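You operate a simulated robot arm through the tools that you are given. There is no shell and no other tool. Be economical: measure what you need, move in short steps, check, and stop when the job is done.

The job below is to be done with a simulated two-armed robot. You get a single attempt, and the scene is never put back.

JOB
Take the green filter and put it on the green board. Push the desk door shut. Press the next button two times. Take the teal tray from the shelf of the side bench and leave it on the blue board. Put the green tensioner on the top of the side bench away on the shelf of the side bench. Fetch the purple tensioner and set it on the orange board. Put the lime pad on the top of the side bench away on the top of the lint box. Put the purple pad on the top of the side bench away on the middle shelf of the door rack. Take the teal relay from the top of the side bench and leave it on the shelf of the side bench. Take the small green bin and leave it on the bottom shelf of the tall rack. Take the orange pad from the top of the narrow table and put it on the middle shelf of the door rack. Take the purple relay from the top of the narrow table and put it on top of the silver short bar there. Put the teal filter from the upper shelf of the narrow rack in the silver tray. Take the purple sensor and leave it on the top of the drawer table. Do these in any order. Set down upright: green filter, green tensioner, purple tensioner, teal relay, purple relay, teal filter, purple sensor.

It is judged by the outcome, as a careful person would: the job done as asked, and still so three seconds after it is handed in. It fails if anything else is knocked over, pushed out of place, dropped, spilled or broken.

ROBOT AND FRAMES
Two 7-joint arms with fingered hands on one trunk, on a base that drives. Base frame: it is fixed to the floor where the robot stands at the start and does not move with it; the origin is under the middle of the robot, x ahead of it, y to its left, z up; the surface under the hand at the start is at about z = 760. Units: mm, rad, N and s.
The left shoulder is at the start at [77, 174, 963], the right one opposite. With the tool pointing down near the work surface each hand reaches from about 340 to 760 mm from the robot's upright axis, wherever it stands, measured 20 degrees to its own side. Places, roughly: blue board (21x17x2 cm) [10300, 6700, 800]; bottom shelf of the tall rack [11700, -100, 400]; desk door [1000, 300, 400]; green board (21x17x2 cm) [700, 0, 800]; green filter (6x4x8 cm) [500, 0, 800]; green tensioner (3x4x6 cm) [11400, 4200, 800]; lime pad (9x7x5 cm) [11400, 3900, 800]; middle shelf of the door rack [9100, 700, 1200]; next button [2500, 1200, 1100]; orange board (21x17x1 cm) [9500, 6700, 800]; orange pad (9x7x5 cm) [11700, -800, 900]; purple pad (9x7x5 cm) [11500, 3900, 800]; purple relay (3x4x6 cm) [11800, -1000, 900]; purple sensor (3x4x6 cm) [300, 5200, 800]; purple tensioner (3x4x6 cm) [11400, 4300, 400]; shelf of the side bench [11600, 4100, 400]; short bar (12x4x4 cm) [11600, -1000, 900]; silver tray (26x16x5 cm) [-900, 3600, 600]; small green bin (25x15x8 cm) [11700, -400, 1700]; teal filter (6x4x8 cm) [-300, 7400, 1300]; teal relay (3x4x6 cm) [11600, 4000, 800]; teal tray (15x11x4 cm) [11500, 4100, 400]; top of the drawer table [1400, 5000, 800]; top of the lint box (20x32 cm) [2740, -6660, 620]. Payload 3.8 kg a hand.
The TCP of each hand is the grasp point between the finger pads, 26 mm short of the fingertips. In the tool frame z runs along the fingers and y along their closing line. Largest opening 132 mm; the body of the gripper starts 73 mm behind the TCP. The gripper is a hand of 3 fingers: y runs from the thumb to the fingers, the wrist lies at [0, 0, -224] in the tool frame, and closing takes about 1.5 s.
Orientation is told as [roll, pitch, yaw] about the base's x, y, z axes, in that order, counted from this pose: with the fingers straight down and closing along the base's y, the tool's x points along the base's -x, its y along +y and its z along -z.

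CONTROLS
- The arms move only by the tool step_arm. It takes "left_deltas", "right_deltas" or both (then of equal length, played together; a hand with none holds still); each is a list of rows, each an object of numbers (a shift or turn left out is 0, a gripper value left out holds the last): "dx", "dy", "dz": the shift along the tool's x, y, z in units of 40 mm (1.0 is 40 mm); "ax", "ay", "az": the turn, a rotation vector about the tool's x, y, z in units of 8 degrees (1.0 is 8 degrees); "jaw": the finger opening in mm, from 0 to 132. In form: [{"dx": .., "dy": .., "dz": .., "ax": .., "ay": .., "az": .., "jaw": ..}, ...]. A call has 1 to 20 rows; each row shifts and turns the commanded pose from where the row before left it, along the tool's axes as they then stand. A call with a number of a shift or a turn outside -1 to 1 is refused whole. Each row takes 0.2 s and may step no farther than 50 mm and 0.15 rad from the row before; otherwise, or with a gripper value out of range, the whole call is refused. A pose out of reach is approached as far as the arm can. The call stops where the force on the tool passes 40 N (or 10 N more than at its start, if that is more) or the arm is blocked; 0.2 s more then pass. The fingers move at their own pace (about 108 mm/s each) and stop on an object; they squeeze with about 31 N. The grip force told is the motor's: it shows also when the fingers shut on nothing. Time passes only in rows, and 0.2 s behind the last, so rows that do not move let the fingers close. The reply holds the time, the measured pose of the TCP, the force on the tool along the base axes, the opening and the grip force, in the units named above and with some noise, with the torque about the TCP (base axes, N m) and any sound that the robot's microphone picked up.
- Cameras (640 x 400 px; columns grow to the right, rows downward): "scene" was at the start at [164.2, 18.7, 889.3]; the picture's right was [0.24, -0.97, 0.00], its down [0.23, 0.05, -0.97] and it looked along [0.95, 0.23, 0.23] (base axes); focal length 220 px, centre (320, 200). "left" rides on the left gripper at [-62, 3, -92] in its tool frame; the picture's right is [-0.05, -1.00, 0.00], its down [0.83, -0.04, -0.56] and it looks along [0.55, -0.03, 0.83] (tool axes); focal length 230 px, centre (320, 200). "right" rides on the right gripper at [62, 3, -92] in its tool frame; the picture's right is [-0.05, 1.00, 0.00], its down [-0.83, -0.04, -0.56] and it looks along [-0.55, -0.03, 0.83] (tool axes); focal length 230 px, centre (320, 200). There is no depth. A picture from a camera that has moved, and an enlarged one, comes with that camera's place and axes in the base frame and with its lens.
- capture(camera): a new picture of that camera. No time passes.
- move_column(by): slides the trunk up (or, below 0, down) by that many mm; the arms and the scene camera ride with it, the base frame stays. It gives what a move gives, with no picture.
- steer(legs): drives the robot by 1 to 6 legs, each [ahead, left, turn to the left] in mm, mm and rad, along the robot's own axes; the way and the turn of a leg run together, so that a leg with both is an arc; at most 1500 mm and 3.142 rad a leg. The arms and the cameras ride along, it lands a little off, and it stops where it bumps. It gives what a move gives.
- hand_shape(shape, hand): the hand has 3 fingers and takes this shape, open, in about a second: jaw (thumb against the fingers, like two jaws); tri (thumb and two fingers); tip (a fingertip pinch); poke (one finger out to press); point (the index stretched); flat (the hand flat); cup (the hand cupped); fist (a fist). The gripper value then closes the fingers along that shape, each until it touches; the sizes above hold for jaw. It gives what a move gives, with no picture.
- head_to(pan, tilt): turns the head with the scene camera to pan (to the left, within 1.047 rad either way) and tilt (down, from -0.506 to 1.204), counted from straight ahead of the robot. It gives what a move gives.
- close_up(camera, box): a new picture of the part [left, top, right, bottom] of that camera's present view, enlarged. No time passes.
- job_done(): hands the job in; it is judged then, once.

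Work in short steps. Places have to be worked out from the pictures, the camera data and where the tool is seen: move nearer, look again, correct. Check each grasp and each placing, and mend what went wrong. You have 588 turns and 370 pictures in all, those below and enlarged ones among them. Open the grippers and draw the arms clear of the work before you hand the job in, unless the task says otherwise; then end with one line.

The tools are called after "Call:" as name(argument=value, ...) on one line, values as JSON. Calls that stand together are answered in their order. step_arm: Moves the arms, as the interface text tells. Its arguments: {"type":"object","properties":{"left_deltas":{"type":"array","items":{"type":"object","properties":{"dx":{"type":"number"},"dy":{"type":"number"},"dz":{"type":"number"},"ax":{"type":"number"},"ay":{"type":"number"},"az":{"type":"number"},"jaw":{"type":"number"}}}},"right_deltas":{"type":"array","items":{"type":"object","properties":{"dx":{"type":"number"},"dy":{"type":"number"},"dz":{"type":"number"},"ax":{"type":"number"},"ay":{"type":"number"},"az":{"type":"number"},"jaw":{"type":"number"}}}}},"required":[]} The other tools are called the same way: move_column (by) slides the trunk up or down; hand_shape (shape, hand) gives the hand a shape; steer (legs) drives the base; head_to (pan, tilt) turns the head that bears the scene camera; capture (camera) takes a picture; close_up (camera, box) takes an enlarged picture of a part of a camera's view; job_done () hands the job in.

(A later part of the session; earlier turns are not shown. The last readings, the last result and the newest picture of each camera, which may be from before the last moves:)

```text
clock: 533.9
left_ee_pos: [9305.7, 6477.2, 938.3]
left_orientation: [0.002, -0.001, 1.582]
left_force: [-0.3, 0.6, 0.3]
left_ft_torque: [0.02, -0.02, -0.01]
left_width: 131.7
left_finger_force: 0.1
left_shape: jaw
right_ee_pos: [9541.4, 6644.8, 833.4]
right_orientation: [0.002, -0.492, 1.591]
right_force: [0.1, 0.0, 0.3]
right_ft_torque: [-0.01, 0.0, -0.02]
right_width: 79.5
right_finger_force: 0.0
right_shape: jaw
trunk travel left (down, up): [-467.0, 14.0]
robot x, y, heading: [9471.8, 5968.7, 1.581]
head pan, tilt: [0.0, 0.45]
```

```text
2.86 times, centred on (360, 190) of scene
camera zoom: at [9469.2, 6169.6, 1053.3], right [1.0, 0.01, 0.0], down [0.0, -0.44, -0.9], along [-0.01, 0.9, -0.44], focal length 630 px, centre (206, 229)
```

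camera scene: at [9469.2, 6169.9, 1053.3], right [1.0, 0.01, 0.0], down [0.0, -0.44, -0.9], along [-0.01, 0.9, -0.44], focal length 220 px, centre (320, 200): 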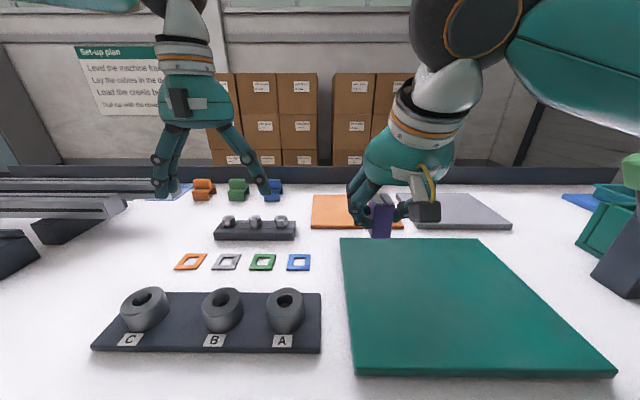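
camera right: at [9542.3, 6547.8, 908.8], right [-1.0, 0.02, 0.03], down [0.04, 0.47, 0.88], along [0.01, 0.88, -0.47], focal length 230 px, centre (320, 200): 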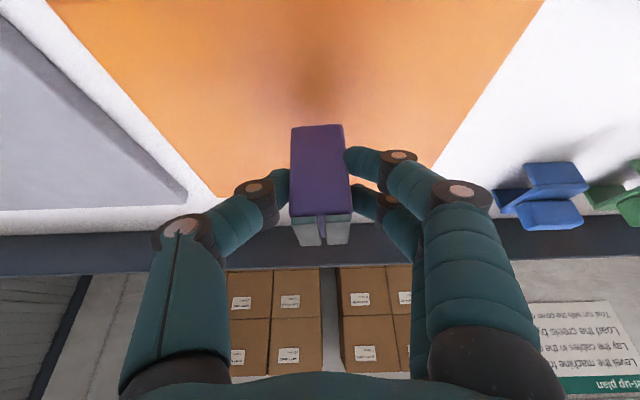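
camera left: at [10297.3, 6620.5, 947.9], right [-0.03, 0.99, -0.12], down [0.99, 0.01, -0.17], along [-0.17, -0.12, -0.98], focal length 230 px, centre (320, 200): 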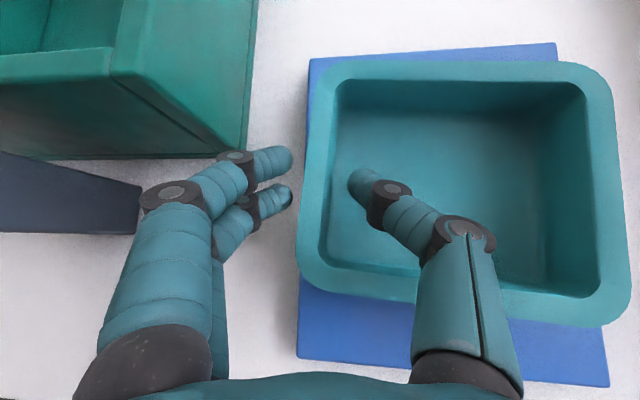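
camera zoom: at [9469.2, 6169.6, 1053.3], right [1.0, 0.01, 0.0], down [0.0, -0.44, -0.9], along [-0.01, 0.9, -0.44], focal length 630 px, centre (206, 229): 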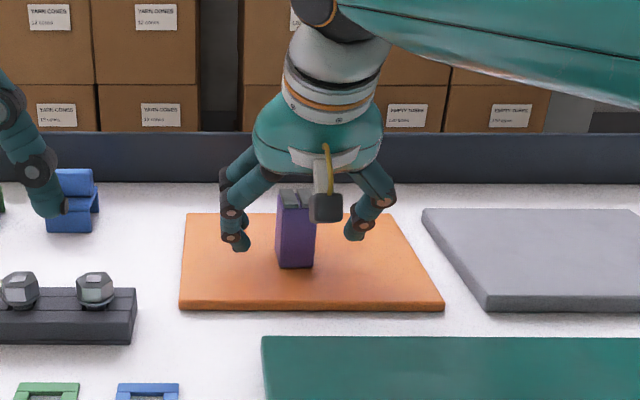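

Standing. Withdraw along the tool axis and verify.

Call:
step_arm(right_deltas=[{"dz": -0.6}, {"dz": -0.8}, {"dz": -0.8}, {"dz": -0.8}, {}])

Call:
close_up(camera="scene", box=[270, 120, 450, 260])

```text
clock: 535.1
left_ee_pos: [9306.3, 6476.8, 938.0]
left_orientation: [0.002, 0.0, 1.58]
left_force: [-0.3, 0.4, 0.7]
left_ft_torque: [0.02, 0.05, 0.0]
left_width: 132.1
left_finger_force: 0.1
left_shape: jaw
right_ee_pos: [9542.5, 6587.3, 940.1]
right_orientation: [0.003, -0.491, 1.59]
right_force: [0.3, -0.7, 0.3]
right_ft_torque: [0.04, 0.01, -0.03]
right_width: 79.5
right_finger_force: 0.1
right_shape: jaw
trunk travel left (down, up): [-467.0, 14.0]
robot x, y, heading: [9472.5, 5969.6, 1.582]
head pan, tilt: [0.0, 0.45]
```

```text
2.86 times, centred on (360, 190) of scene
camera zoom: at [9469.1, 6169.8, 1053.2], right [1.0, 0.01, 0.0], down [0.0, -0.44, -0.9], along [-0.01, 0.9, -0.44], focal length 630 px, centre (206, 229)
```

zoom: 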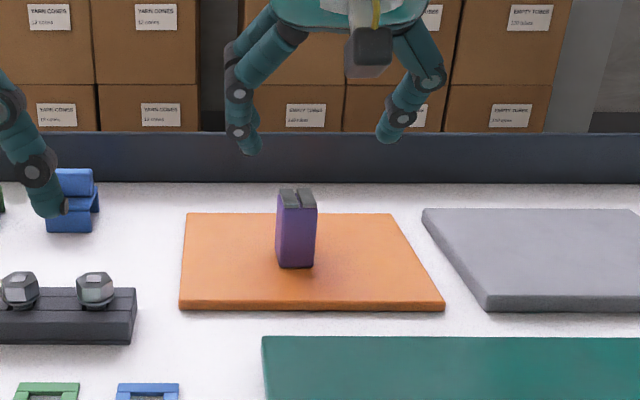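

Purple tensioner placed upright. Now straighten the right hand and return to the side bench.

Call:
step_arm(right_deltas=[{"dz": -0.8}, {"ay": 0.88}, {"ay": 0.88}, {"ay": 0.88}, {"ay": 0.88, "jaw": 132}, {"dx": 0.8}, {"dx": 0.8}, {}])

Call:
steer(legs=[[-700, 0, 0], [0, 0, -1.58], [0, -1090, 0], [880, 0, 0]])

Call:
head_to(pan=0, tilt=0.45)

Call:
capture(camera="scene")

```text
clock: 536.9
left_ee_pos: [9306.9, 6478.0, 937.7]
left_orientation: [0.002, 0.0, 1.582]
left_force: [-0.3, -0.3, -0.6]
left_ft_torque: [0.0, 0.0, 0.02]
left_width: 131.8
left_finger_force: 0.0
left_shape: jaw
right_ee_pos: [9545.6, 6506.9, 969.0]
right_orientation: [0.005, 0.0, 1.591]
right_force: [0.2, 0.5, 0.4]
right_ft_torque: [0.02, 0.0, 0.02]
right_width: 132.0
right_finger_force: 0.0
right_shape: jaw
trunk travel left (down, up): [-467.0, 14.0]
robot x, y, heading: [9471.3, 5969.9, 1.585]
head pan, tilt: [0.0, 0.45]
```

```text
clock: 558.2
left_ee_pos: [10867.8, 4327.2, 938.3]
left_orientation: [0.001, -0.002, -0.024]
left_force: [0.0, -0.6, -0.2]
left_ft_torque: [0.01, 0.04, -0.03]
left_width: 131.9
left_finger_force: 0.1
left_shape: jaw
right_ee_pos: [10890.0, 4088.3, 968.6]
right_orientation: [0.002, 0.0, -0.013]
right_force: [-0.1, 0.8, 0.0]
right_ft_torque: [0.04, 0.02, -0.01]
right_width: 132.1
right_finger_force: 0.0
right_shape: jaw
trunk travel left (down, up): [-467.0, 14.0]
robot x, y, heading: [10354.1, 4179.1, -0.023]
head pan, tilt: [0.0, 0.45]
```

```text
clock: 558.8
left_ee_pos: [10868.6, 4326.5, 940.0]
left_orientation: [0.004, 0.001, -0.023]
left_force: [-0.1, 0.6, -0.1]
left_ft_torque: [0.0, -0.02, 0.03]
left_width: 131.9
left_finger_force: 0.0
left_shape: jaw
right_ee_pos: [10889.5, 4087.1, 968.5]
right_orientation: [0.003, 0.0, -0.014]
right_force: [0.3, 0.2, -0.3]
right_ft_torque: [-0.01, 0.0, 0.0]
right_width: 132.1
right_finger_force: 0.0
right_shape: jaw
trunk travel left (down, up): [-467.0, 14.0]
robot x, y, heading: [10357.1, 4178.4, -0.02]
head pan, tilt: [0.0, 0.45]
```

```text
239 pictures are left
camera scene: at [10556.2, 4174.9, 1053.3], right [-0.02, -1.0, 0.0], down [-0.44, 0.01, -0.9], along [0.9, -0.02, -0.44], focal length 220 px, centre (320, 200)
```

scene: 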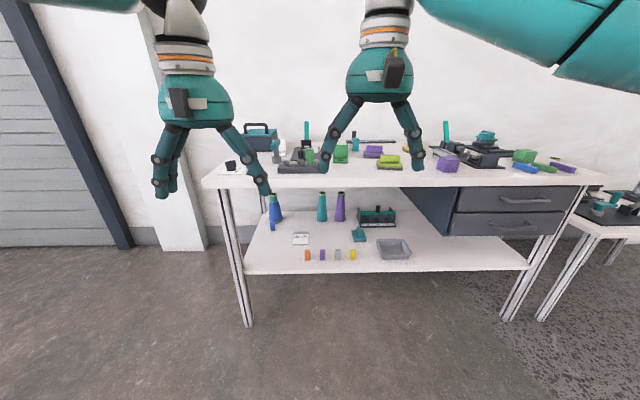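

Drive 430 mm nearer to hold the hands over the bench's front part, and look with both hand cameras.

Call:
steer(legs=[[420, 0, 0.02]])

Call:
capture(camera="right")

Call:
capture(camera="scene")

```text
clock: 561.4
left_ee_pos: [11285.3, 4326.8, 940.0]
left_orientation: [0.002, -0.001, -0.007]
left_force: [0.3, 0.0, -0.3]
left_ft_torque: [0.04, -0.01, 0.02]
left_width: 131.9
left_finger_force: 0.1
left_shape: jaw
right_ee_pos: [11311.3, 4088.9, 969.5]
right_orientation: [0.004, 0.001, 0.001]
right_force: [0.1, 0.2, 0.8]
right_ft_torque: [0.01, 0.02, 0.03]
right_width: 131.8
right_finger_force: 0.1
right_shape: jaw
trunk travel left (down, up): [-467.0, 14.0]
robot x, y, heading: [10774.3, 4175.6, -0.008]
head pan, tilt: [0.0, 0.45]
```

```text
238 pictures are left
camera right: at [11250.0, 4091.4, 1062.5], right [0.05, 1.0, 0.0], down [0.83, -0.04, 0.56], along [0.55, -0.03, -0.83], focal length 230 px, centre (320, 200)
```

right: 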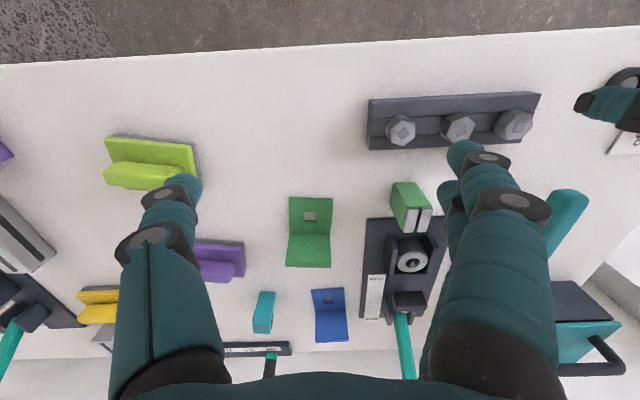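

```text
237 pictures are left
camera scene: at [10976.4, 4170.9, 1053.3], right [-0.01, -1.0, 0.0], down [-0.44, 0.0, -0.9], along [0.9, -0.01, -0.44], focal length 220 px, centre (320, 200)
```

scene: 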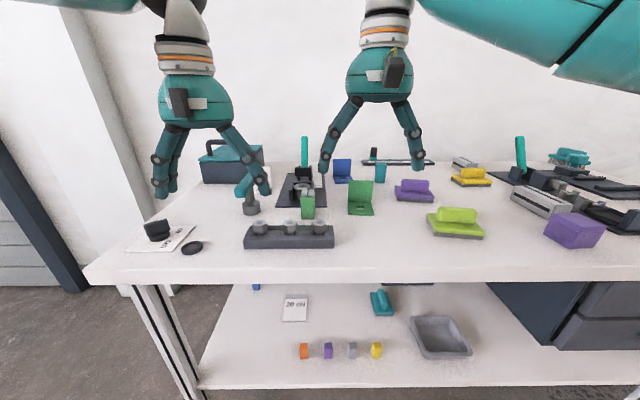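

The green tensioner (white split top) is at about (11415, 4193), right in front of a dark fixture. Zooming in.

Call:
close_up(camera="right", box=[340, 150, 480, 290])

Call:
close_up(camera="scene", box=[240, 130, 400, 260])

```text
2.86 times, centred on (410, 220) of right
camera zoom: at [11250.0, 4091.4, 1062.5], right [0.05, 1.0, 0.0], down [0.83, -0.04, 0.56], along [0.55, -0.03, -0.83], focal length 657 px, centre (63, 143)
```

zoom: 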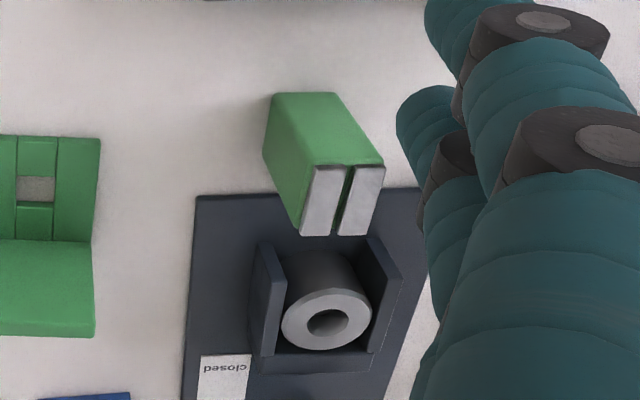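

```text
3.08 times, centred on (320, 195) of scene
camera zoom: at [10976.4, 4170.9, 1053.3], right [-0.01, -1.0, 0.0], down [-0.44, 0.0, -0.9], along [0.9, -0.01, -0.44], focal length 678 px, centre (320, 215)
```

zoom: 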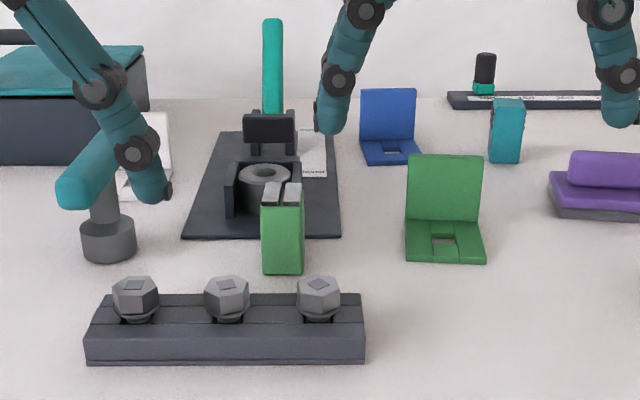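

I clear the left hand away, then pitch the right hand (~28°) and bring it over the tensioner.

Call:
step_arm(left_deltas=[{"dx": 0.8, "dy": 0.5}, {"dx": 0.8, "dy": 0.5}, {"dx": 0.8, "dy": 0.5}, {"dy": 0.5}, {}, {}, {}, {}, {}], right_deltas=[{"ay": -0.88}, {"ay": -0.88}, {"ay": -0.88}, {"ay": -0.88, "jaw": 90}, {"dx": -0.325, "dz": 0.39, "dy": 0.67}, {"dx": -0.325, "dz": 0.39, "dy": 0.67}, {"dx": -0.325, "dz": 0.39, "dy": 0.67}, {"dx": -0.325, "dz": 0.39, "dy": 0.67}, {}])

Call:
capture(camera="right")

```text
clock: 563.4
left_ee_pos: [11189.3, 4407.0, 937.9]
left_orientation: [0.003, 0.0, -0.009]
left_force: [0.0, 0.0, 0.8]
left_ft_torque: [0.02, 0.02, -0.01]
left_width: 131.9
left_finger_force: 0.0
left_shape: jaw
right_ee_pos: [11386.5, 4197.4, 940.6]
right_orientation: [0.004, -0.491, 0.0]
right_force: [-0.5, -0.7, 0.2]
right_ft_torque: [0.02, -0.01, 0.01]
right_width: 90.5
right_finger_force: 0.1
right_shape: jaw
trunk travel left (down, up): [-467.0, 14.0]
robot x, y, heading: [10772.8, 4176.1, -0.011]
head pan, tilt: [0.0, 0.45]
```

```text
234 pictures are left
camera right: at [11288.8, 4198.6, 992.9], right [0.04, 1.0, 0.03], down [0.47, -0.05, 0.88], along [0.88, -0.03, -0.47], focal length 230 px, centre (320, 200)
```

right: 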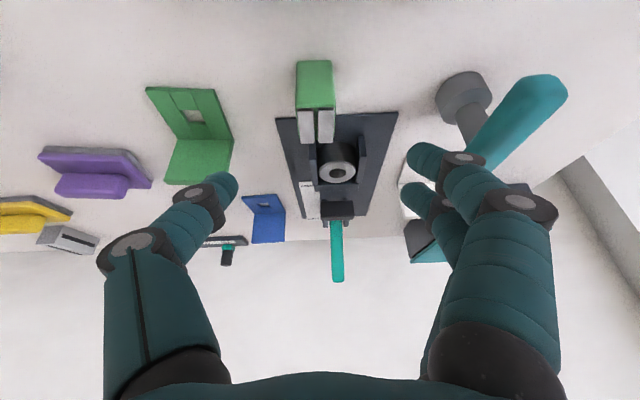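

Aligned; descend to z≈834 around the tensioner and close.

Call:
step_arm(right_deltas=[{"dx": 0.17, "dz": 0.9, "dy": -0.08}, {"dx": 0.17, "dz": 0.9}, {"dx": 0.17, "dz": 0.9}, {}, {"jaw": 50}, {}, {"jaw": 15}, {}, {}, {}])

Call:
capture(camera="right")

```text
clock: 565.6
left_ee_pos: [11189.4, 4408.0, 938.2]
left_orientation: [0.001, 0.0, -0.008]
left_force: [0.6, 0.3, 0.4]
left_ft_torque: [0.01, -0.02, -0.03]
left_width: 131.9
left_finger_force: 0.0
left_shape: jaw
right_ee_pos: [11421.1, 4192.1, 833.2]
right_orientation: [0.005, -0.492, 0.001]
right_force: [-0.1, 1.0, 0.5]
right_ft_torque: [0.03, 0.01, 0.0]
right_width: 23.0
right_finger_force: 31.2
right_shape: jaw
trunk travel left (down, up): [-467.0, 14.0]
robot x, y, heading: [10775.8, 4171.8, -0.011]
head pan, tilt: [0.0, 0.45]
```

```text
233 pictures are left
camera right: at [11322.9, 4195.2, 887.4], right [0.04, 1.0, 0.03], down [0.47, -0.05, 0.88], along [0.88, -0.03, -0.47], focal length 230 px, centre (320, 200)
```

right: 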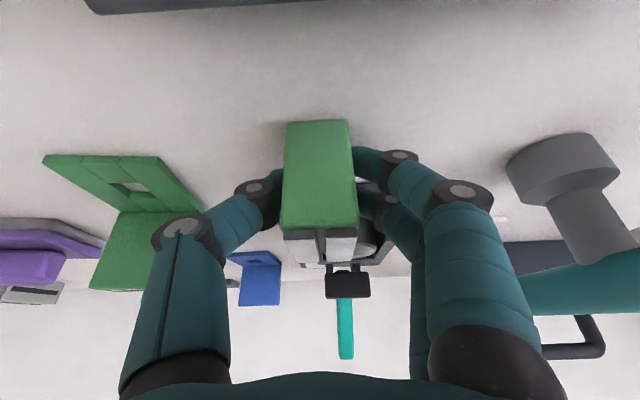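

Gripped. Lift 120 mm.

Call:
step_arm(right_deltas=[{"dx": -0.473, "dz": -0.88}, {"dx": -0.473, "dz": -0.88}, {"dx": -0.473, "dz": -0.88}, {"dx": -0.473, "dz": -0.88}, {}])

Call:
steer(legs=[[-300, 0, 0.01], [0, -330, 0]])

Call:
capture(camera="scene")

```text
clock: 566.8
left_ee_pos: [11189.6, 4408.0, 937.4]
left_orientation: [0.001, 0.001, -0.009]
left_force: [-0.2, 0.6, -0.7]
left_ft_torque: [0.0, 0.0, -0.02]
left_width: 131.9
left_finger_force: 0.1
left_shape: jaw
right_ee_pos: [11420.3, 4192.3, 993.4]
right_orientation: [0.003, -0.489, 0.0]
right_force: [-0.1, -0.1, -0.6]
right_ft_torque: [-0.01, 0.03, 0.02]
right_width: 23.1
right_finger_force: 31.4
right_shape: jaw
trunk travel left (down, up): [-467.0, 14.0]
robot x, y, heading: [10779.8, 4175.6, -0.01]
head pan, tilt: [0.0, 0.45]
```

```text
clock: 571.8
left_ee_pos: [10888.4, 4089.3, 938.5]
left_orientation: [0.003, 0.0, 0.004]
left_force: [0.5, -0.3, 1.1]
left_ft_torque: [0.04, -0.03, -0.01]
left_width: 131.9
left_finger_force: 0.1
left_shape: jaw
right_ee_pos: [11120.1, 3877.4, 992.9]
right_orientation: [0.004, -0.494, 0.012]
right_force: [0.8, 0.3, -1.1]
right_ft_torque: [0.01, 0.02, -0.01]
right_width: 23.0
right_finger_force: 31.3
right_shape: jaw
trunk travel left (down, up): [-467.0, 14.0]
robot x, y, heading: [10481.2, 3851.9, -0.0]
head pan, tilt: [0.0, 0.45]
```

```text
232 pictures are left
camera scene: at [10677.2, 3849.2, 1053.3], right [0.0, -1.0, 0.0], down [-0.44, 0.0, -0.9], along [0.9, 0.0, -0.44], focal length 220 px, centre (320, 200)
```

scene: 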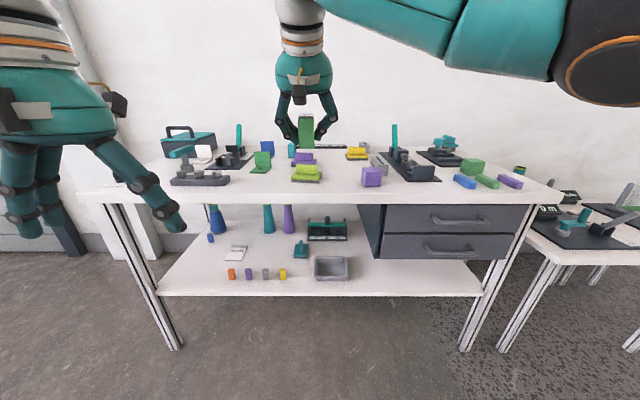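

Move the right hand (with the tensioner) aside, pitch the left hand, then drive in for the teal relay.

Call:
step_arm(right_deltas=[{"dx": 0.8, "dz": -0.44, "dy": -0.6}, {"dx": 0.8, "dz": -0.44, "dy": -0.6}, {"dx": 0.8, "dz": -0.44, "dy": -0.6}, {"dx": 0.8, "dz": -0.44, "dy": -0.6}, {}, {}, {}, {}, {}], left_deltas=[{"ay": -0.88}, {"ay": -0.88}, {"ay": -0.88}, {"ay": -0.88, "jaw": 90}, {"dx": -0.5, "dz": -0.3, "dy": -0.6}, {"dy": -0.6, "dx": -0.5}, {"dy": -0.6, "dx": -0.5}, {"dy": -0.6, "dx": -0.5}, {}])

Call:
steer(legs=[[420, 0, 0]])

Call:
capture(camera="scene")

Call:
capture(camera="left")

```text
clock: 573.8
left_ee_pos: [10953.6, 3992.8, 984.9]
left_orientation: [0.002, -0.49, 0.002]
left_force: [-0.1, 0.5, -0.7]
left_ft_torque: [-0.01, -0.03, 0.04]
left_width: 90.4
left_finger_force: 0.1
left_shape: jaw
right_ee_pos: [10976.2, 3780.5, 995.5]
right_orientation: [0.004, -0.493, 0.012]
right_force: [0.4, -0.2, -0.3]
right_ft_torque: [0.01, 0.0, 0.02]
right_width: 22.9
right_finger_force: 31.1
right_shape: jaw
trunk travel left (down, up): [-467.0, 14.0]
robot x, y, heading: [10474.9, 3846.9, 0.003]
head pan, tilt: [0.0, 0.45]
```

```text
clock: 576.4
left_ee_pos: [11374.8, 3993.6, 984.3]
left_orientation: [0.003, -0.491, 0.001]
left_force: [0.4, -0.4, -0.3]
left_ft_torque: [0.02, -0.03, -0.01]
left_width: 90.4
left_finger_force: 0.2
left_shape: jaw
right_ee_pos: [11399.2, 3780.2, 994.7]
right_orientation: [0.003, -0.493, 0.009]
right_force: [0.9, 0.7, -0.8]
right_ft_torque: [-0.02, -0.02, 0.02]
right_width: 23.0
right_finger_force: 31.0
right_shape: jaw
trunk travel left (down, up): [-467.0, 14.0]
robot x, y, heading: [10896.5, 3853.9, 0.002]
head pan, tilt: [0.0, 0.45]
```

```text
231 pictures are left
camera scene: at [11099.3, 3849.7, 1053.3], right [0.0, -1.0, 0.0], down [-0.44, 0.0, -0.9], along [0.9, 0.0, -0.44], focal length 220 px, centre (320, 200)
```

scene: 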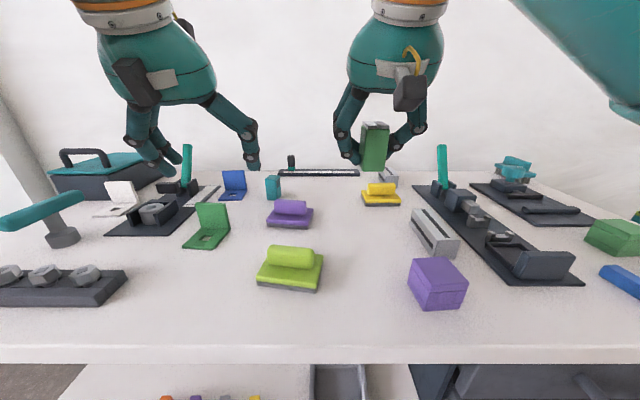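

```text
230 pictures are left
camera left: at [11384.0, 3996.1, 1095.4], right [0.05, -1.0, 0.02], down [-0.99, -0.05, 0.1], along [-0.1, -0.03, -0.99], focal length 230 px, centre (320, 200)
```

left: 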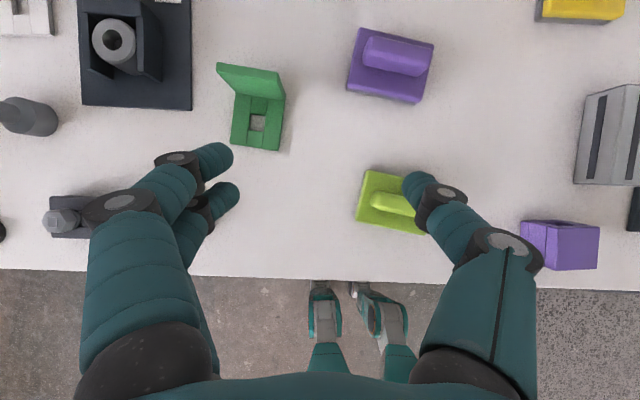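

Relay at about (11635, 3976). Drive 110 closer and move the left hand over it.

Call:
steer(legs=[[110, 0, 0]])

Call:
step_arm(left_deltas=[{"dx": -0.7, "dz": 0.5, "dy": -0.15}, {"dx": -0.7, "dz": 0.5, "dy": -0.15}, {"dx": -0.7, "dz": 0.5, "dy": -0.15}, {}])

Call:
capture(camera="left")

Call:
capture(camera="scene")

```text
clock: 577.6
left_ee_pos: [11484.4, 3992.1, 984.9]
left_orientation: [0.002, -0.491, -0.003]
left_force: [-0.2, -0.2, -0.9]
left_ft_torque: [0.0, 0.05, 0.0]
left_width: 90.3
left_finger_force: 0.0
left_shape: jaw
right_ee_pos: [11508.2, 3778.7, 994.3]
right_orientation: [0.003, -0.493, 0.009]
right_force: [0.3, -0.8, -0.9]
right_ft_torque: [0.0, -0.01, 0.05]
right_width: 22.9
right_finger_force: 30.6
right_shape: jaw
trunk travel left (down, up): [-467.0, 14.0]
robot x, y, heading: [11011.6, 3850.1, -0.003]
head pan, tilt: [0.0, 0.45]
```

```text
clock: 578.6
left_ee_pos: [11585.8, 3973.6, 972.1]
left_orientation: [0.004, -0.494, -0.002]
left_force: [0.0, -1.0, 0.0]
left_ft_torque: [-0.01, 0.0, 0.01]
left_width: 90.3
left_finger_force: 0.0
left_shape: jaw
right_ee_pos: [11508.0, 3778.3, 993.1]
right_orientation: [0.004, -0.492, 0.009]
right_force: [0.2, 0.1, -0.5]
right_ft_torque: [0.01, 0.03, -0.03]
right_width: 23.0
right_finger_force: 31.1
right_shape: jaw
trunk travel left (down, up): [-467.0, 14.0]
robot x, y, heading: [11004.0, 3851.1, -0.004]
head pan, tilt: [0.0, 0.45]
```

```text
229 pictures are left
camera left: at [11594.9, 3977.1, 1082.4], right [0.04, -1.0, 0.02], down [-0.99, -0.04, 0.1], along [-0.1, -0.03, -0.99], focal length 230 px, centre (320, 200)
```

left: 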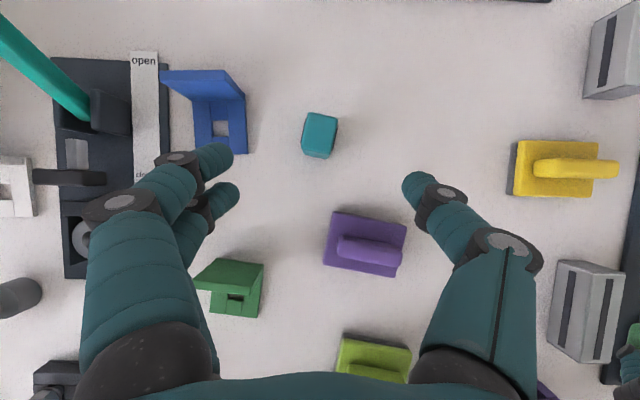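

```text
228 pictures are left
camera scene: at [11207.8, 3849.5, 1053.4], right [0.0, -1.0, 0.0], down [-0.44, 0.0, -0.9], along [0.9, 0.0, -0.44], focal length 220 px, centre (320, 200)
```

scene: 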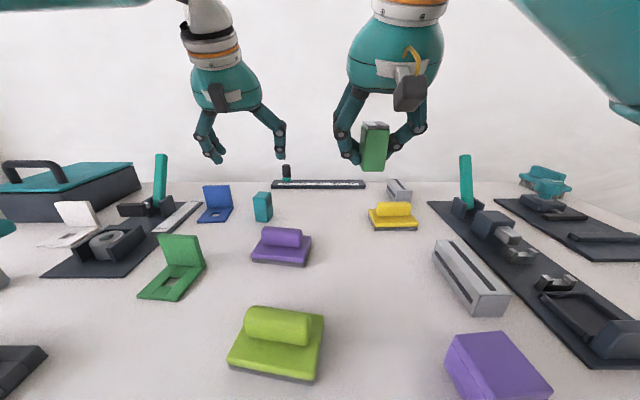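

Relay at (11640, 3972). Descend with the jaw at 70 and close.

Call:
step_arm(left_deltas=[{"dx": -0.6, "dz": 0.5, "jaw": 70}, {"dx": -0.3, "dz": 0.5}, {"dx": 0.45, "dz": 0.87}, {"dx": 0.45, "dz": 0.87}, {"dx": 0.45, "dz": 0.87}, {}])

Call:
capture(camera="left")

```text
clock: 580.0
left_ee_pos: [11637.8, 3974.9, 837.6]
left_orientation: [0.003, -0.492, -0.002]
left_force: [0.9, -0.7, -0.8]
left_ft_torque: [-0.01, 0.04, 0.01]
left_width: 70.5
left_finger_force: 0.1
left_shape: jaw
right_ee_pos: [11506.3, 3778.6, 995.0]
right_orientation: [0.003, -0.493, 0.008]
right_force: [-1.3, -0.7, -0.6]
right_ft_torque: [-0.03, 0.02, -0.03]
right_width: 23.2
right_finger_force: 30.7
right_shape: jaw
trunk travel left (down, up): [-467.0, 14.0]
robot x, y, heading: [11007.5, 3846.8, -0.003]
head pan, tilt: [0.0, 0.45]
```

```text
227 pictures are left
camera left: at [11646.4, 3977.8, 947.4], right [0.05, -1.0, 0.02], down [-0.99, -0.04, 0.1], along [-0.1, -0.03, -0.99], focal length 230 px, centre (320, 200)
```

left: 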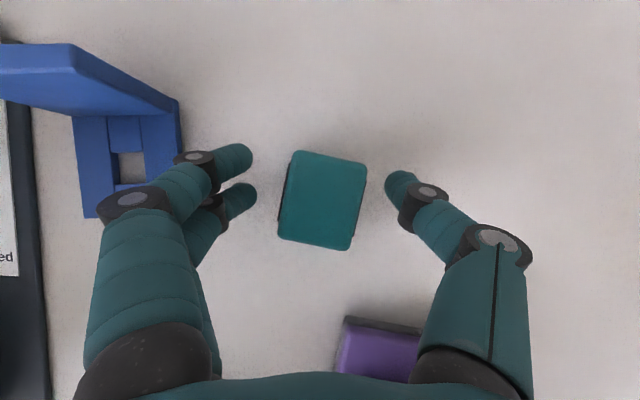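

Relay is turned ~9°; I rotate the hand to match and close.

Call:
step_arm(left_deltas=[{"ax": 0.27, "az": 0.5, "dy": -0.08}, {"ax": 0.27, "az": 0.5}, {"dx": 0.06, "dz": 0.1, "jaw": 45}, {}, {"jaw": 15}, {}, {}, {}])

Call:
capture(camera="left")

```text
clock: 581.8
left_ee_pos: [11639.0, 3971.5, 830.7]
left_orientation: [0.002, -0.49, -0.157]
left_force: [0.3, 0.7, 1.6]
left_ft_torque: [0.06, -0.06, -0.02]
left_width: 24.8
left_finger_force: 30.6
left_shape: jaw
right_ee_pos: [11507.3, 3778.6, 994.2]
right_orientation: [0.002, -0.491, 0.011]
right_force: [0.0, 0.3, -0.8]
right_ft_torque: [-0.02, 0.02, -0.02]
right_width: 22.6
right_finger_force: 30.4
right_shape: jaw
trunk travel left (down, up): [-467.0, 14.0]
robot x, y, heading: [11011.0, 3849.9, -0.001]
head pan, tilt: [0.0, 0.45]
```

```text
226 pictures are left
camera left: at [11647.5, 3972.3, 941.8], right [-0.11, -0.99, 0.02], down [-0.99, 0.11, 0.1], along [-0.1, -0.01, -0.99], focal length 230 px, centre (320, 200)
```

left: 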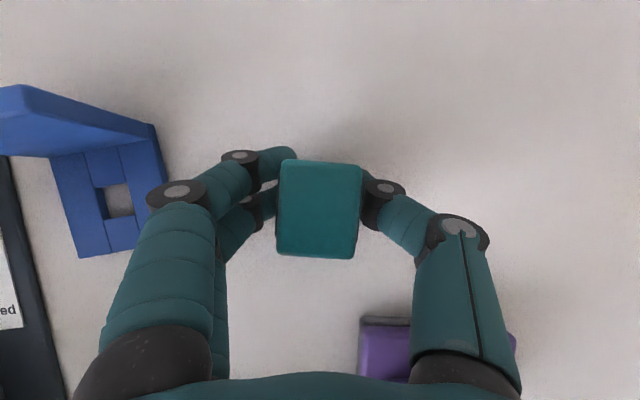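

Gripped. Lift and back off.

Call:
step_arm(left_deltas=[{"dx": -0.473, "dz": -0.88}, {"dx": -0.473, "dz": -0.88}, {"dx": -0.473, "dz": -0.88}, {"dx": -0.3, "dz": -0.55}, {}])

Call:
steer(legs=[[-620, 0, 0]])

Call:
capture(camera="scene")

```text
clock: 583.0
left_ee_pos: [11638.8, 3970.5, 975.7]
left_orientation: [0.001, -0.491, -0.159]
left_force: [-0.4, -0.1, -1.2]
left_ft_torque: [0.03, -0.03, 0.03]
left_width: 24.5
left_finger_force: 31.0
left_shape: jaw
right_ee_pos: [11506.3, 3778.6, 994.6]
right_orientation: [0.004, -0.491, 0.01]
right_force: [-0.4, 0.7, -0.9]
right_ft_torque: [0.0, -0.02, 0.0]
right_width: 23.0
right_finger_force: 30.9
right_shape: jaw
trunk travel left (down, up): [-467.0, 14.0]
robot x, y, heading: [11007.1, 3851.1, -0.003]
head pan, tilt: [0.0, 0.45]
```

```text
clock: 586.5
left_ee_pos: [11012.4, 3973.0, 975.1]
left_orientation: [0.003, -0.49, -0.151]
left_force: [0.0, 0.4, -1.1]
left_ft_torque: [-0.01, -0.02, 0.0]
left_width: 24.4
left_finger_force: 31.5
left_shape: jaw
right_ee_pos: [10882.9, 3780.2, 996.1]
right_orientation: [0.004, -0.493, 0.016]
right_force: [-0.6, 0.6, -0.2]
right_ft_torque: [0.0, -0.01, 0.0]
right_width: 23.1
right_finger_force: 31.1
right_shape: jaw
trunk travel left (down, up): [-467.0, 14.0]
robot x, y, heading: [10381.1, 3848.4, 0.007]
head pan, tilt: [0.0, 0.45]
```

```text
225 pictures are left
camera scene: at [10583.4, 3849.2, 1053.3], right [0.01, -1.0, 0.0], down [-0.44, 0.0, -0.9], along [0.9, 0.01, -0.44], focal length 220 px, centre (320, 200)
```

scene: 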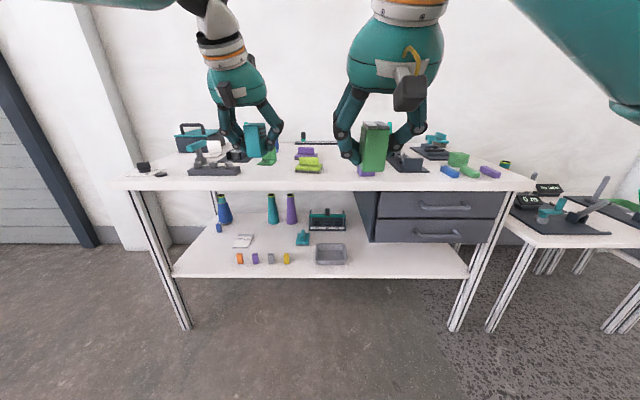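

I'll place both on the shelf's left-front free area (x≈11345, y≈4320 and 4420). Retract the left hand, shift left, lower the column.

Call:
step_arm(left_deltas=[{"dx": 0.85, "dz": -0.46}, {"dx": 0.85, "dz": -0.46}, {"dx": 0.85, "dz": -0.46}, {"dx": 0.85, "dz": -0.46}, {}])

Call:
steer(legs=[[-100, 0, 0], [0, 545, 0]])

Call:
move_column(by=-400)

Call:
move_column(by=-65)

Call:
capture(camera="scene")

```text
clock: 587.7
left_ee_pos: [10860.7, 3996.3, 975.9]
left_orientation: [0.002, -0.491, -0.151]
left_force: [0.4, -0.1, -0.8]
left_ft_torque: [-0.01, 0.0, 0.03]
left_width: 24.4
left_finger_force: 30.5
left_shape: jaw
right_ee_pos: [10883.1, 3780.2, 994.3]
right_orientation: [0.002, -0.489, 0.016]
right_force: [1.1, 0.4, -0.8]
right_ft_torque: [0.0, 0.03, -0.02]
right_width: 22.9
right_finger_force: 30.7
right_shape: jaw
trunk travel left (down, up): [-467.0, 14.0]
robot x, y, heading: [10382.9, 3847.1, 0.004]
head pan, tilt: [0.0, 0.45]
```

```text
clock: 593.8
left_ee_pos: [10760.6, 4538.0, 976.7]
left_orientation: [0.002, -0.491, -0.161]
left_force: [0.0, -0.2, -0.9]
left_ft_torque: [0.0, 0.0, -0.03]
left_width: 24.3
left_finger_force: 30.7
left_shape: jaw
right_ee_pos: [10782.0, 4320.4, 994.9]
right_orientation: [0.002, -0.492, 0.009]
right_force: [0.2, 0.9, -0.6]
right_ft_torque: [0.02, 0.0, 0.0]
right_width: 22.6
right_finger_force: 31.1
right_shape: jaw
trunk travel left (down, up): [-467.0, 14.0]
robot x, y, heading: [10283.6, 4395.3, -0.007]
head pan, tilt: [0.0, 0.45]
```

```text
clock: 597.6
left_ee_pos: [10770.1, 4537.8, 536.7]
left_orientation: [-0.014, -0.407, -0.153]
left_force: [-0.5, 0.3, -0.4]
left_ft_torque: [-0.01, -0.01, 0.04]
left_width: 24.3
left_finger_force: 31.5
left_shape: jaw
right_ee_pos: [10782.4, 4322.4, 595.2]
right_orientation: [0.005, -0.492, 0.006]
right_force: [-0.3, -0.2, -0.9]
right_ft_torque: [-0.01, -0.01, -0.03]
right_width: 22.7
right_finger_force: 31.4
right_shape: jaw
trunk travel left (down, up): [-67.0, 414.0]
robot x, y, heading: [10281.7, 4393.8, -0.004]
head pan, tilt: [0.0, 0.45]
```

```text
clock: 598.6
left_ee_pos: [10775.8, 4537.9, 481.8]
left_orientation: [-0.015, -0.398, -0.15]
left_force: [0.8, 0.4, -1.4]
left_ft_torque: [0.01, 0.03, 0.01]
left_width: 24.5
left_finger_force: 30.7
left_shape: jaw
right_ee_pos: [10782.9, 4322.2, 529.8]
right_orientation: [0.003, -0.492, 0.006]
right_force: [-0.5, 0.2, -0.8]
right_ft_torque: [0.0, 0.02, 0.01]
right_width: 22.9
right_finger_force: 30.9
right_shape: jaw
trunk travel left (down, up): [-2.0, 479.0]
robot x, y, heading: [10278.1, 4393.0, -0.002]
head pan, tilt: [0.0, 0.45]
```

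```text
224 pictures are left
camera scene: at [10476.6, 4392.5, 565.1], right [0.0, -1.0, 0.0], down [-0.44, 0.0, -0.9], along [0.9, 0.0, -0.44], focal length 220 px, centre (320, 200)
```

scene: 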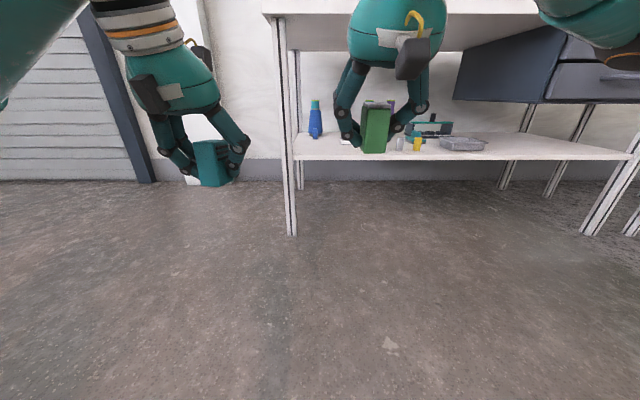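

Lower the right hand to z≈460, drive 390 ahead, and look.

Call:
step_arm(right_deltas=[{"dx": 0.4, "dz": 0.77}, {"dx": 0.4, "dz": 0.77}, {}])

Call:
steer(legs=[[390, 0, 0]])

Call:
capture(camera="right")

Call:
capture(camera="scene")

```text
clock: 599.4
left_ee_pos: [10776.1, 4538.5, 480.6]
left_orientation: [-0.014, -0.396, -0.151]
left_force: [0.4, 0.6, -1.8]
left_ft_torque: [0.0, -0.02, -0.01]
left_width: 24.4
left_finger_force: 31.2
left_shape: jaw
right_ee_pos: [10785.5, 4321.8, 460.1]
right_orientation: [0.004, -0.491, 0.007]
right_force: [-0.3, 0.2, -1.4]
right_ft_torque: [0.01, 0.01, -0.03]
right_width: 22.8
right_finger_force: 30.8
right_shape: jaw
trunk travel left (down, up): [-2.0, 479.0]
robot x, y, heading: [10284.2, 4393.2, 0.0]
head pan, tilt: [0.0, 0.45]
```

```text
clock: 601.9
left_ee_pos: [11163.7, 4538.6, 481.2]
left_orientation: [-0.015, -0.396, -0.151]
left_force: [-0.3, -0.7, -0.7]
left_ft_torque: [-0.04, 0.01, 0.0]
left_width: 24.4
left_finger_force: 30.9
left_shape: jaw
right_ee_pos: [11171.9, 4321.4, 460.2]
right_orientation: [0.004, -0.491, 0.008]
right_force: [-0.2, -0.6, -0.6]
right_ft_torque: [-0.02, -0.02, 0.03]
right_width: 20.1
right_finger_force: 31.2
right_shape: jaw
trunk travel left (down, up): [-2.0, 479.0]
robot x, y, heading: [10669.9, 4393.7, -0.0]
head pan, tilt: [0.0, 0.45]
```

```text
223 pictures are left
camera right: at [11073.9, 4322.9, 514.5], right [0.04, 1.0, 0.03], down [0.47, -0.04, 0.88], along [0.88, -0.02, -0.47], focal length 230 px, centre (320, 200)
```

right: 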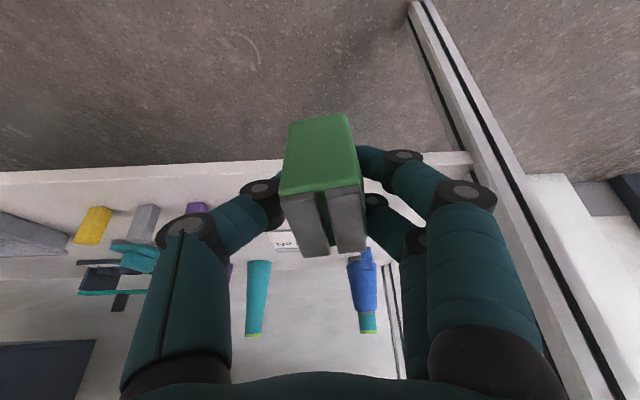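

```text
222 pictures are left
camera scene: at [10863.3, 4391.5, 565.1], right [0.0, -1.0, 0.0], down [-0.44, 0.0, -0.9], along [0.9, 0.0, -0.44], focal length 220 px, centre (320, 200)
```

scene: 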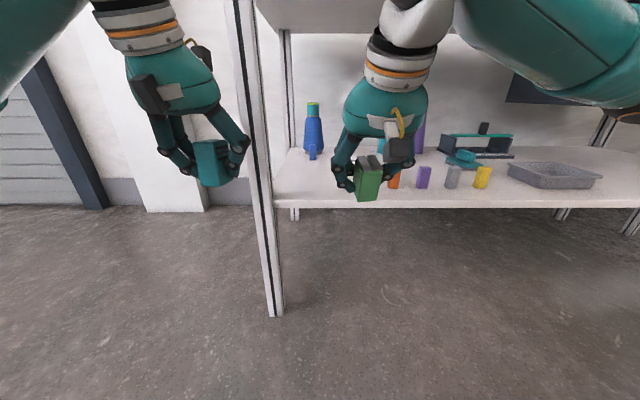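

The tensioner seems to have tilted in the grip. Zoom in to judge.

Call:
close_up(camera="scene", box=[310, 110, 430, 220])

Call:
close_up(camera="right", box=[230, 80, 430, 280])

```text
3.64 times, centred on (370, 165) of scene
camera zoom: at [10863.3, 4391.5, 565.1], right [0.0, -1.0, 0.0], down [-0.44, 0.0, -0.9], along [0.9, 0.0, -0.44], focal length 802 px, centre (138, 327)
```

zoom: 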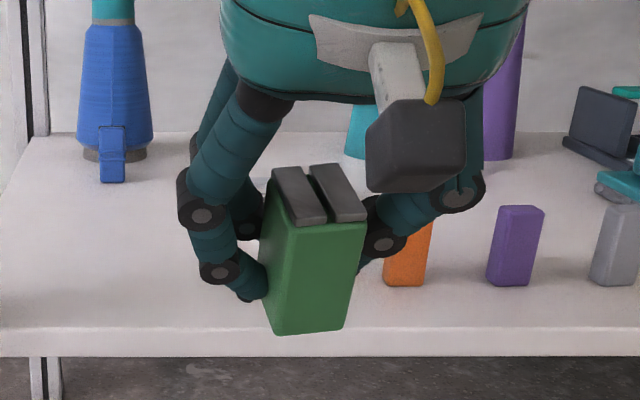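

```text
2.00 times, centred on (330, 180) of right
camera zoom: at [11073.9, 4322.9, 514.5], right [0.04, 1.0, 0.03], down [0.47, -0.04, 0.88], along [0.88, -0.02, -0.47], focal length 460 px, centre (300, 240)
```

zoom: 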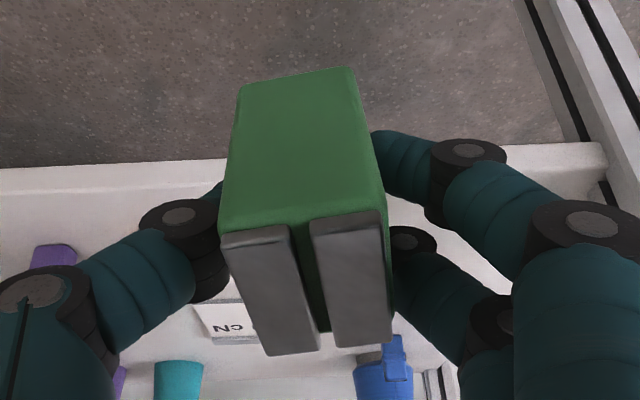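

It has tipped about 20° (top toward me). I cancel that by pitching the hand less (≈0.15), then look again.

Call:
step_arm(right_deltas=[{"ay": 0.8}, {"ay": 0.8}, {"ay": 0.8}, {}])

Call:
close_up(camera="scene", box=[310, 110, 430, 220])

Call:
close_up(camera="right", box=[230, 80, 430, 280])

```text
clock: 602.9
left_ee_pos: [11163.1, 4537.6, 480.8]
left_orientation: [-0.014, -0.396, -0.149]
left_force: [-0.8, 0.3, -0.2]
left_ft_torque: [0.02, -0.02, 0.0]
left_width: 24.3
left_finger_force: 31.3
left_shape: jaw
right_ee_pos: [11171.6, 4321.7, 460.9]
right_orientation: [0.004, -0.157, 0.008]
right_force: [0.1, -0.1, 0.1]
right_ft_torque: [0.02, -0.05, -0.03]
right_width: 20.2
right_finger_force: 30.9
right_shape: jaw
trunk travel left (down, up): [-2.0, 479.0]
robot x, y, heading: [10669.9, 4389.7, -0.002]
head pan, tilt: [0.0, 0.45]
```

```text
3.64 times, centred on (370, 165) of scene
camera zoom: at [10863.3, 4391.5, 565.1], right [0.0, -1.0, 0.0], down [-0.44, 0.0, -0.9], along [0.9, 0.0, -0.44], focal length 802 px, centre (138, 327)
```

zoom: 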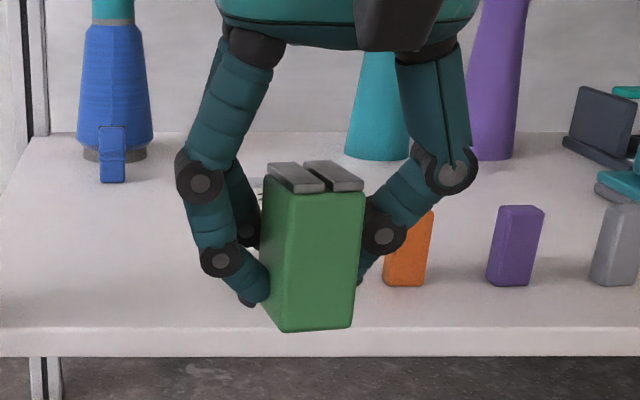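

```text
2.00 times, centred on (330, 180) of right
camera zoom: at [11096.7, 4323.3, 544.0], right [0.04, 1.0, 0.01], down [0.74, -0.04, 0.68], along [0.68, -0.02, -0.74], focal length 460 px, centre (300, 240)
```

zoom: 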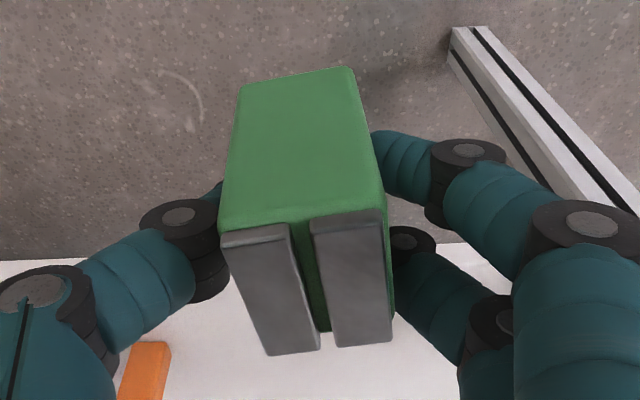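

Upright again. Lower to z≈427 and move forward 160 over the shelf.

Call:
step_arm(right_deltas=[{"dx": 0.13, "dz": 0.82}, {"dx": -0.79, "dz": 0.125}, {"dx": -0.79, "dz": 0.125}, {"dx": -0.79, "dz": 0.125}, {"dx": -0.79, "dz": 0.125}, {"dx": -0.79, "dz": 0.125}, {}])

Call:
capture(camera="scene")

Call:
capture(camera="right")

```text
clock: 604.5
left_ee_pos: [11163.7, 4537.0, 480.5]
left_orientation: [-0.014, -0.397, -0.149]
left_force: [0.9, 0.0, -0.8]
left_ft_torque: [0.0, -0.01, 0.01]
left_width: 24.5
left_finger_force: 30.9
left_shape: jaw
right_ee_pos: [11330.3, 4321.4, 428.1]
right_orientation: [0.003, -0.157, 0.009]
right_force: [-0.4, 1.2, 0.4]
right_ft_torque: [-0.01, 0.0, -0.02]
right_width: 20.0
right_finger_force: 30.8
right_shape: jaw
trunk travel left (down, up): [-2.0, 479.0]
robot x, y, heading: [10669.9, 4388.9, 0.001]
head pan, tilt: [0.0, 0.45]
```

```text
217 pictures are left
camera scene: at [10863.3, 4391.5, 565.1], right [0.0, -1.0, 0.0], down [-0.44, 0.0, -0.9], along [0.9, 0.0, -0.44], focal length 220 px, centre (320, 200)
```

scene: 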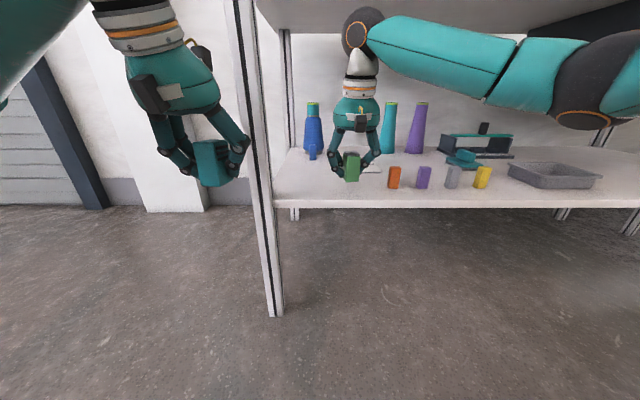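

```text
216 pictures are left
camera right: at [11255.7, 4323.0, 511.4], right [0.04, 1.0, 0.01], down [0.73, -0.04, 0.68], along [0.68, -0.02, -0.74], focal length 230 px, centre (320, 200)
```

right: 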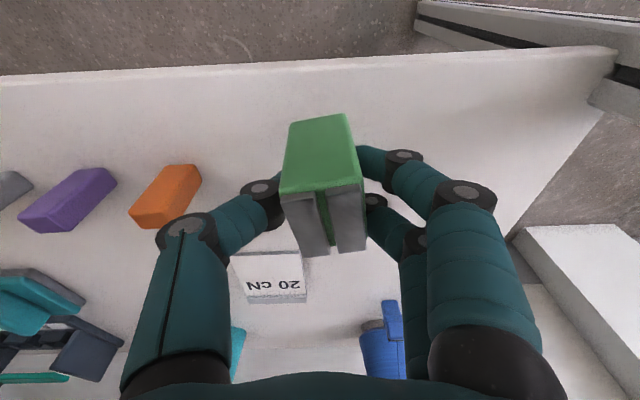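

Over the shelf, clear of others. Lower until contact.

Call:
step_arm(right_deltas=[{"dx": 0.03, "dz": 0.2}, {"dx": 0.015, "dz": 0.1}, {"dx": 0.015, "dz": 0.1}, {"dx": 0.015, "dz": 0.1}, {}])

```text
clock: 605.7
left_ee_pos: [11164.3, 4536.9, 481.7]
left_orientation: [-0.013, -0.395, -0.15]
left_force: [-0.9, 0.0, -0.3]
left_ft_torque: [-0.02, -0.03, 0.0]
left_width: 24.2
left_finger_force: 30.6
left_shape: jaw
right_ee_pos: [11330.7, 4321.3, 407.5]
right_orientation: [0.005, -0.157, 0.008]
right_force: [-0.4, 0.5, -1.4]
right_ft_torque: [0.01, -0.01, 0.0]
right_width: 19.8
right_finger_force: 30.8
right_shape: jaw
trunk travel left (down, up): [-2.0, 479.0]
robot x, y, heading: [10671.0, 4389.3, 0.001]
head pan, tilt: [0.0, 0.45]
```

Call:
step_arm(right_deltas=[{"dx": 0.015, "dz": 0.1}, {"dx": 0.01, "dz": 0.06}, {"dx": 0.01, "dz": 0.06}, {}])

Call:
close_up(camera="scene", box=[300, 100, 410, 210])

```text
clock: 606.7
left_ee_pos: [11162.9, 4538.1, 481.6]
left_orientation: [-0.014, -0.395, -0.15]
left_force: [0.3, 0.5, -1.3]
left_ft_torque: [-0.04, 0.01, 0.0]
left_width: 24.4
left_finger_force: 31.4
left_shape: jaw
right_ee_pos: [11332.7, 4322.3, 398.4]
right_orientation: [0.003, -0.158, 0.007]
right_force: [-0.2, 0.0, -1.1]
right_ft_torque: [-0.01, 0.0, -0.01]
right_width: 20.2
right_finger_force: 31.3
right_shape: jaw
trunk travel left (down, up): [-2.0, 479.0]
robot x, y, heading: [10669.8, 4390.3, -0.003]
head pan, tilt: [0.0, 0.45]
```

```text
3.64 times, centred on (355, 155) of scene
camera zoom: at [10863.3, 4391.5, 565.1], right [0.0, -1.0, 0.0], down [-0.44, 0.0, -0.9], along [0.9, 0.0, -0.44], focal length 802 px, centre (193, 364)
```

zoom: 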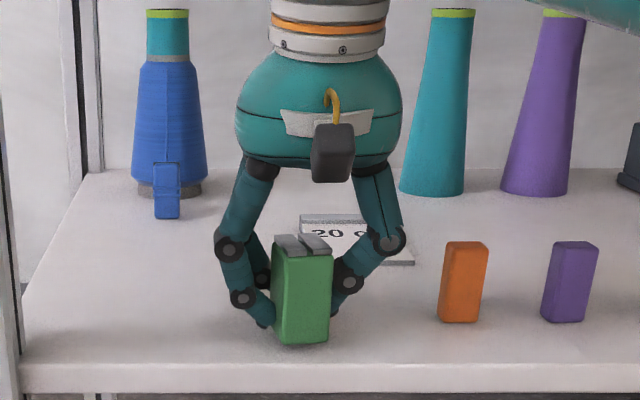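

Call:
step_arm(right_deltas=[{"dx": 0.01, "dz": 0.06}, {"dx": 0.01, "dz": 0.06}, {"dx": 0.01, "dz": 0.06}, {}])

```text
clock: 607.7
left_ee_pos: [11163.1, 4537.3, 480.7]
left_orientation: [-0.013, -0.396, -0.149]
left_force: [-0.6, -0.7, -0.6]
left_ft_torque: [0.0, 0.0, 0.03]
left_width: 24.4
left_finger_force: 31.1
left_shape: jaw
right_ee_pos: [11332.5, 4322.6, 392.5]
right_orientation: [0.004, -0.159, 0.007]
right_force: [-0.8, -1.2, 6.0]
right_ft_torque: [0.05, 0.02, -0.01]
right_width: 20.2
right_finger_force: 30.5
right_shape: jaw
trunk travel left (down, up): [-2.0, 479.0]
robot x, y, heading: [10667.5, 4391.5, -0.004]
head pan, tilt: [0.0, 0.45]
```

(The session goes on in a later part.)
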